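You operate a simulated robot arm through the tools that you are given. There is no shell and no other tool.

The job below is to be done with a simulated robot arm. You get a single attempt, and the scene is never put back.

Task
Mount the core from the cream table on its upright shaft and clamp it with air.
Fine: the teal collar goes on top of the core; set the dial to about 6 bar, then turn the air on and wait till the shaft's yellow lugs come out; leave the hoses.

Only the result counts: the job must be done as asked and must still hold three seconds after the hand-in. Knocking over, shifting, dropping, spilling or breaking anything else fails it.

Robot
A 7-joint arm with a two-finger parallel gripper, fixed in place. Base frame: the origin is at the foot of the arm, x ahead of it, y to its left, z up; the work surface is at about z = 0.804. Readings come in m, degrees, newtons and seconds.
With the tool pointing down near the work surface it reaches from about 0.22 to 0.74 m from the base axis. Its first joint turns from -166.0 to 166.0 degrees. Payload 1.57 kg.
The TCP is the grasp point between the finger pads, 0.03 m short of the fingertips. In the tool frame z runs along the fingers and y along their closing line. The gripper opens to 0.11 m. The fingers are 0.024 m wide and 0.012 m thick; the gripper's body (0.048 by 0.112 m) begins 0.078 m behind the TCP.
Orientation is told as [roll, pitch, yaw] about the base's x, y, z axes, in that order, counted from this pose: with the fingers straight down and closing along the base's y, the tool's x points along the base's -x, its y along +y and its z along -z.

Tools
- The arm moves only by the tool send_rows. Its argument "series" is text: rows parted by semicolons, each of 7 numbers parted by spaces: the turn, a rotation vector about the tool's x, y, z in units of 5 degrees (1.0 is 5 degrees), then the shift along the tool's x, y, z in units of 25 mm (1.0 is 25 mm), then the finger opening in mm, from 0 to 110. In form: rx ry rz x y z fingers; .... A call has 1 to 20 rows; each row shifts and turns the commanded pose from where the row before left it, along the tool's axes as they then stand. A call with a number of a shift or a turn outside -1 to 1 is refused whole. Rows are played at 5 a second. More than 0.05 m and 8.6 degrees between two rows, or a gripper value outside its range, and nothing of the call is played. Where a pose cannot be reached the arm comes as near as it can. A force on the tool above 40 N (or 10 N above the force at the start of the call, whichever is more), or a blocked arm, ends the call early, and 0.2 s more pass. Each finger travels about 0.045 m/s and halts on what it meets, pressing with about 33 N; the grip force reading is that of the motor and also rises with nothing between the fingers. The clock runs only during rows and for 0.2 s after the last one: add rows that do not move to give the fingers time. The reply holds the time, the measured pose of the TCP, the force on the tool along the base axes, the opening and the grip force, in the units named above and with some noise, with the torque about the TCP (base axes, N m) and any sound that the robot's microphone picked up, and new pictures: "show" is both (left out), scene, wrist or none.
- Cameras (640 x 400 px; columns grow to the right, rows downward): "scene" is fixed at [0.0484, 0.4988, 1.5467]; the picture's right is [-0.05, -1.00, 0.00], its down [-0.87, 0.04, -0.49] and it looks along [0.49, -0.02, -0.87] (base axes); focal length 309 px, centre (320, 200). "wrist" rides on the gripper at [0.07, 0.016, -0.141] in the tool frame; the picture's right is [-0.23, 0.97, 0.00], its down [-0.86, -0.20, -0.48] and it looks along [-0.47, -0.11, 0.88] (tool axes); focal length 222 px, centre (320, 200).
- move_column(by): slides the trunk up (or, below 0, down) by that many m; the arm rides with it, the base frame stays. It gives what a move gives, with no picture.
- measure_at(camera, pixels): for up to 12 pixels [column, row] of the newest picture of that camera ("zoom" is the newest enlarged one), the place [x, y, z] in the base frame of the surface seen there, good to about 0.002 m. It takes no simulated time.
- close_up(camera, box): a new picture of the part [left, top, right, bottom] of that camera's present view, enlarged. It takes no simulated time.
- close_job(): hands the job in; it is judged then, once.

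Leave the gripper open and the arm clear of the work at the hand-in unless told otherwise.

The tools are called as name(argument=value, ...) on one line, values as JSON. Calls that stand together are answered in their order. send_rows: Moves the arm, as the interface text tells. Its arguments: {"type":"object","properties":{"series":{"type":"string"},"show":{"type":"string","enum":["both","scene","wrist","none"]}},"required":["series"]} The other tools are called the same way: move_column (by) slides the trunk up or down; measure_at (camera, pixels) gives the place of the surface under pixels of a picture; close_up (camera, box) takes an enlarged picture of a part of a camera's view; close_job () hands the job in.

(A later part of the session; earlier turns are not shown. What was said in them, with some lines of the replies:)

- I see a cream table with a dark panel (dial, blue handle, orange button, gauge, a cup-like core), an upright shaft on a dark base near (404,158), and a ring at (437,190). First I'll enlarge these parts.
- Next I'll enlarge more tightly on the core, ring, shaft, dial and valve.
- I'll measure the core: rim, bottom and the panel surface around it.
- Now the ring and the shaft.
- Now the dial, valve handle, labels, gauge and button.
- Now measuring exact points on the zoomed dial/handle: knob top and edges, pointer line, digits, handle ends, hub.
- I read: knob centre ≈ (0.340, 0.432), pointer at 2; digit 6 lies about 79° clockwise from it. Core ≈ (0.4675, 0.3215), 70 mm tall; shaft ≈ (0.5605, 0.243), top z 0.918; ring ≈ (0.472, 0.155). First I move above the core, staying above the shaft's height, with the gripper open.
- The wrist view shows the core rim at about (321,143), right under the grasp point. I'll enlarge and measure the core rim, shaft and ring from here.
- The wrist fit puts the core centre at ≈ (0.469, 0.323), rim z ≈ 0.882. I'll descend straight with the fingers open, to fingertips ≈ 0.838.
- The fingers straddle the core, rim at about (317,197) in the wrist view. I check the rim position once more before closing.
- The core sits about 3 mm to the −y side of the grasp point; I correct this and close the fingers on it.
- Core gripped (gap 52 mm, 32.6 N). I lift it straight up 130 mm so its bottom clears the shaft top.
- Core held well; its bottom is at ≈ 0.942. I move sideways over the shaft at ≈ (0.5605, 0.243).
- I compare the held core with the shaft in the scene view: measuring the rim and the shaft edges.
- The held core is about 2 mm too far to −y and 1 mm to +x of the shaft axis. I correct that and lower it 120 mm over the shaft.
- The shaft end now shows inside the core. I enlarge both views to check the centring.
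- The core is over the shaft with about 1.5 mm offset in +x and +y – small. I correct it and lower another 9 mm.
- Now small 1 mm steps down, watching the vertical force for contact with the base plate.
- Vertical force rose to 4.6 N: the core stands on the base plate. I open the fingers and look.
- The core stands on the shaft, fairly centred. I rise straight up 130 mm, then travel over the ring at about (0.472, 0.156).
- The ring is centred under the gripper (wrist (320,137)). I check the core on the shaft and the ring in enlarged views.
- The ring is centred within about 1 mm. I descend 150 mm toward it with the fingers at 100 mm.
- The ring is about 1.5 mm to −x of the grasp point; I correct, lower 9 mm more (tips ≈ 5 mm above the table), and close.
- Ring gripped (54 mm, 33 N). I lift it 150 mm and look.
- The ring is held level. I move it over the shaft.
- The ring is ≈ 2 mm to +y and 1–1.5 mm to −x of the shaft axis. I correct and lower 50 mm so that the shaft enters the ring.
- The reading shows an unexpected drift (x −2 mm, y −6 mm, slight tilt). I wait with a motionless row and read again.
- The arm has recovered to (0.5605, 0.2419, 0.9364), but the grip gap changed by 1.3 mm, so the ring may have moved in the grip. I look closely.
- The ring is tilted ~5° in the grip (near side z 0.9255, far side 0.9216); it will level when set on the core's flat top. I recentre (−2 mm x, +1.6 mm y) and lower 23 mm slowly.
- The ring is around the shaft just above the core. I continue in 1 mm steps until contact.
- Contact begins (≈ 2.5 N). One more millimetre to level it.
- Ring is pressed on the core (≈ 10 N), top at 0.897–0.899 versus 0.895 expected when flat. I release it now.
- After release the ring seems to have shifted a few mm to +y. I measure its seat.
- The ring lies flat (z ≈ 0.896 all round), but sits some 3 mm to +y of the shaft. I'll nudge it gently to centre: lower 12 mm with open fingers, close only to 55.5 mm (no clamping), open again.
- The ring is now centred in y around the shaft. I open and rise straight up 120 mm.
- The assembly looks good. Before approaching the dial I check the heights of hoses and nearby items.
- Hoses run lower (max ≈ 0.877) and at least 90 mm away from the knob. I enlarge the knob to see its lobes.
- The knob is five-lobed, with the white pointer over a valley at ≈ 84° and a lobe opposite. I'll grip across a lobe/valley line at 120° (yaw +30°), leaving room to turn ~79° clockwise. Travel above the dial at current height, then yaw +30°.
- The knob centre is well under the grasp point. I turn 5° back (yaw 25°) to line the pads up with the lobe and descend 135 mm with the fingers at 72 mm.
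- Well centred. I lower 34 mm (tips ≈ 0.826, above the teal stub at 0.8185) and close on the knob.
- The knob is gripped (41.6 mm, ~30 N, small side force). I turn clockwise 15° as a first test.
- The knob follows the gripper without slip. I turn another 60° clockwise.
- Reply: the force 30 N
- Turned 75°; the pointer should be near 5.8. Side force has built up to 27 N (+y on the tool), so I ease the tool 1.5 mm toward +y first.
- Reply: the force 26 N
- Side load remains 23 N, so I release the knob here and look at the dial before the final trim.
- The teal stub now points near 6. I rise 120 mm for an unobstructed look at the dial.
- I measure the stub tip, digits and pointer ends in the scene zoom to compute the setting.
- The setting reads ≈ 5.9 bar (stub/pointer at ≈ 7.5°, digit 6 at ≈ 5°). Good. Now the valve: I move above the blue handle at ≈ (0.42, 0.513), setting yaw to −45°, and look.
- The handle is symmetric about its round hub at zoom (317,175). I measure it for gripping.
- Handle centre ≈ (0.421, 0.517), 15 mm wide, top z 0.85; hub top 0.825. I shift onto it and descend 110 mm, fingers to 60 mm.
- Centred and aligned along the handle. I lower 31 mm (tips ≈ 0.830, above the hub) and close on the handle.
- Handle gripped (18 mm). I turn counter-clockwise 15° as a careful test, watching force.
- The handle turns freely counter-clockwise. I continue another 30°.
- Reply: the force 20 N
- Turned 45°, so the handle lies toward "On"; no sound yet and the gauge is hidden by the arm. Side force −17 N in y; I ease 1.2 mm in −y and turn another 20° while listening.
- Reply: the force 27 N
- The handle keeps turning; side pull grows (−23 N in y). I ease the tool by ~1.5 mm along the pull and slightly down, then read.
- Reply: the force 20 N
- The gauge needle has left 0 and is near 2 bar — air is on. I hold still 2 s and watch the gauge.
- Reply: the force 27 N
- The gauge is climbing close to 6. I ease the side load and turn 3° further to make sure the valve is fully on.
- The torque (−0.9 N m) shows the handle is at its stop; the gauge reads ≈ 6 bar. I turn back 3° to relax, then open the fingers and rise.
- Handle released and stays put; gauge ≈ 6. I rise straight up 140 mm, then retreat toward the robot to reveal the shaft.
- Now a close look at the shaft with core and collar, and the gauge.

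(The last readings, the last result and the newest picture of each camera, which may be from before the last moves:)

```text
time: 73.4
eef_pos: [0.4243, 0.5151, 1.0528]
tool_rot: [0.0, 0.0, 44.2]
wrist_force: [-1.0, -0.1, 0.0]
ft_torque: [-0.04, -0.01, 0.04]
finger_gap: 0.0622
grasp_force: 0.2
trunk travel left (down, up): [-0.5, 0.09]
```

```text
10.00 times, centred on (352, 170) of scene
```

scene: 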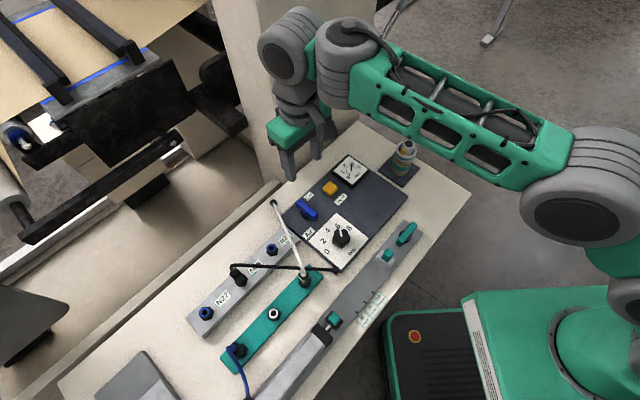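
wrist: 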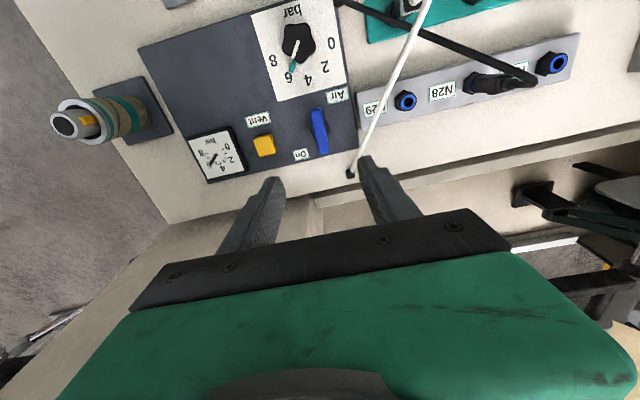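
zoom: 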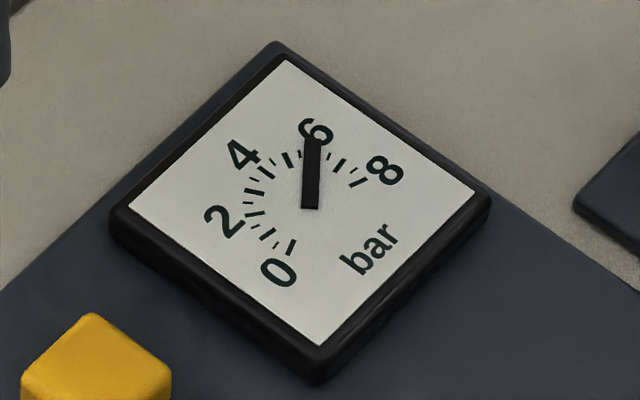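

The yellow lugs protrude from the shaft, the gauge reads ≈ 5.9–6 bar, and the handle is on. I retreat the arm up and back, opening the gripper, and let more time pass.

send_rows(series="0 0 0 0 0 -0.8 80; 0 0 0 0.5 0 -0.8 100; 0 0 0 0.9 0 -0.8 110; 0 0 0 0.9 0 -0.8 110; 0 0 0 0.9 0 -0.6 110; 0 0 0 0.9 0 0 110; 0 0 0 0.9 0 0 110; 0 0 0 0 0 0 110; 0 0 0 0 0 0 110; 0 0 0 0 0 0 110; 0 0 0 0 0 0 110; 0 0 0 0 0 0 110; 0 0 0 0 0 0 110; 0 0 0 0 0 0 110; 0 0 0 0 0 0 110")

close_up(camera="scene", box=[330, 150, 375, 190])

close_up(camera="scene", box=[385, 130, 425, 185])

close_up(camera="scene", box=[285, 180, 375, 275])

```text
time: 76.6
eef_pos: [0.3329, 0.4292, 1.1483]
tool_rot: [0.0, 0.0, 44.2]
wrist_force: [-0.4, 0.1, -0.2]
ft_torque: [-0.03, -0.02, 0.03]
finger_gap: 0.1103
grasp_force: 0.0
trunk travel left (down, up): [-0.5, 0.09]
```

scene: 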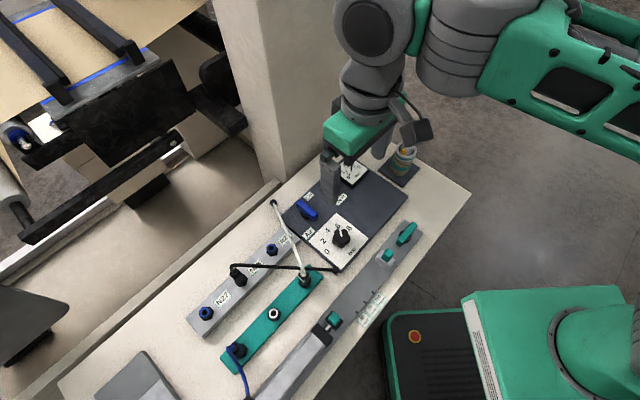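
wrist: 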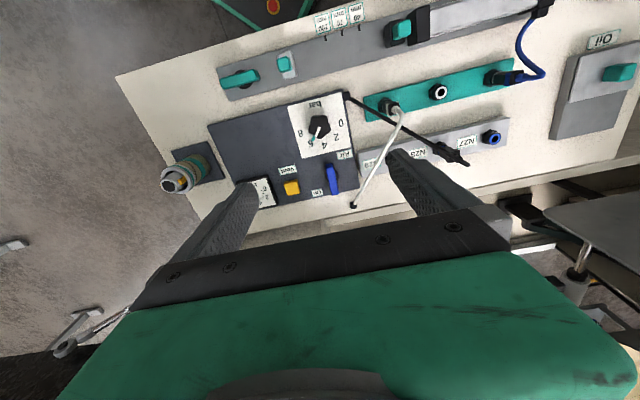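

```text
10.00 times, centred on (352, 170) of scene
```

zoom: 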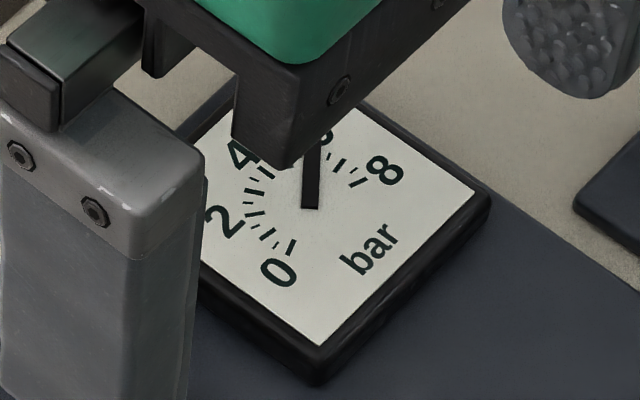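

```text
7.27 times, centred on (405, 158) of scene
```

zoom: 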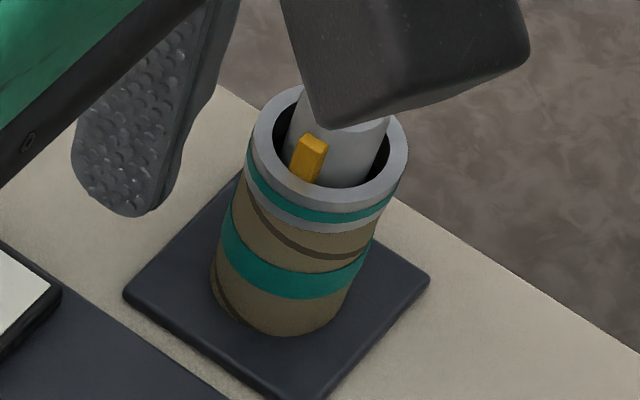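

```text
4.21 times, centred on (330, 228) of scene
```

zoom: 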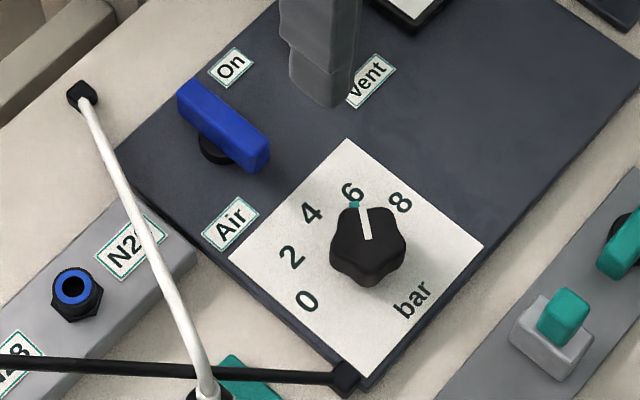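

All is stable: the core is seated on the shaft with the teal-banded collar flat on top, the dial and gauge at about 6 bar, the valve on, the lugs out, the hoses untouched, and the gripper open and clear. I hand the job in.

close_job()

```text
The job is handed in.
```

I mounted the core on the upright shaft, put the teal collar on top of it and clamped it with air. I then handed the job in.

- **Core and collar:** the core stands on the shaft's base plate, and the collar lies flat on the core. The collar tilted slightly in the grip on the way down but levelled when I set it on the core. It then ended up a few millimetres off centre, so I nudged it back around the shaft, to within about 2 mm.
- **Dial:** it is set to about 5.9 bar, judged from the pointer against the printed 6.
- **Air:** the blue handle is turned fully to its stop. The gauge rose to about 6 bar and held there.
- **Lugs:** the yellow lugs came out of the shaft and looked the same about three seconds later.
- **Rest of the table:** I left the hoses and the vent button alone, and saw nothing else knocked or shifted. The gripper is open and the arm is clear of the work.
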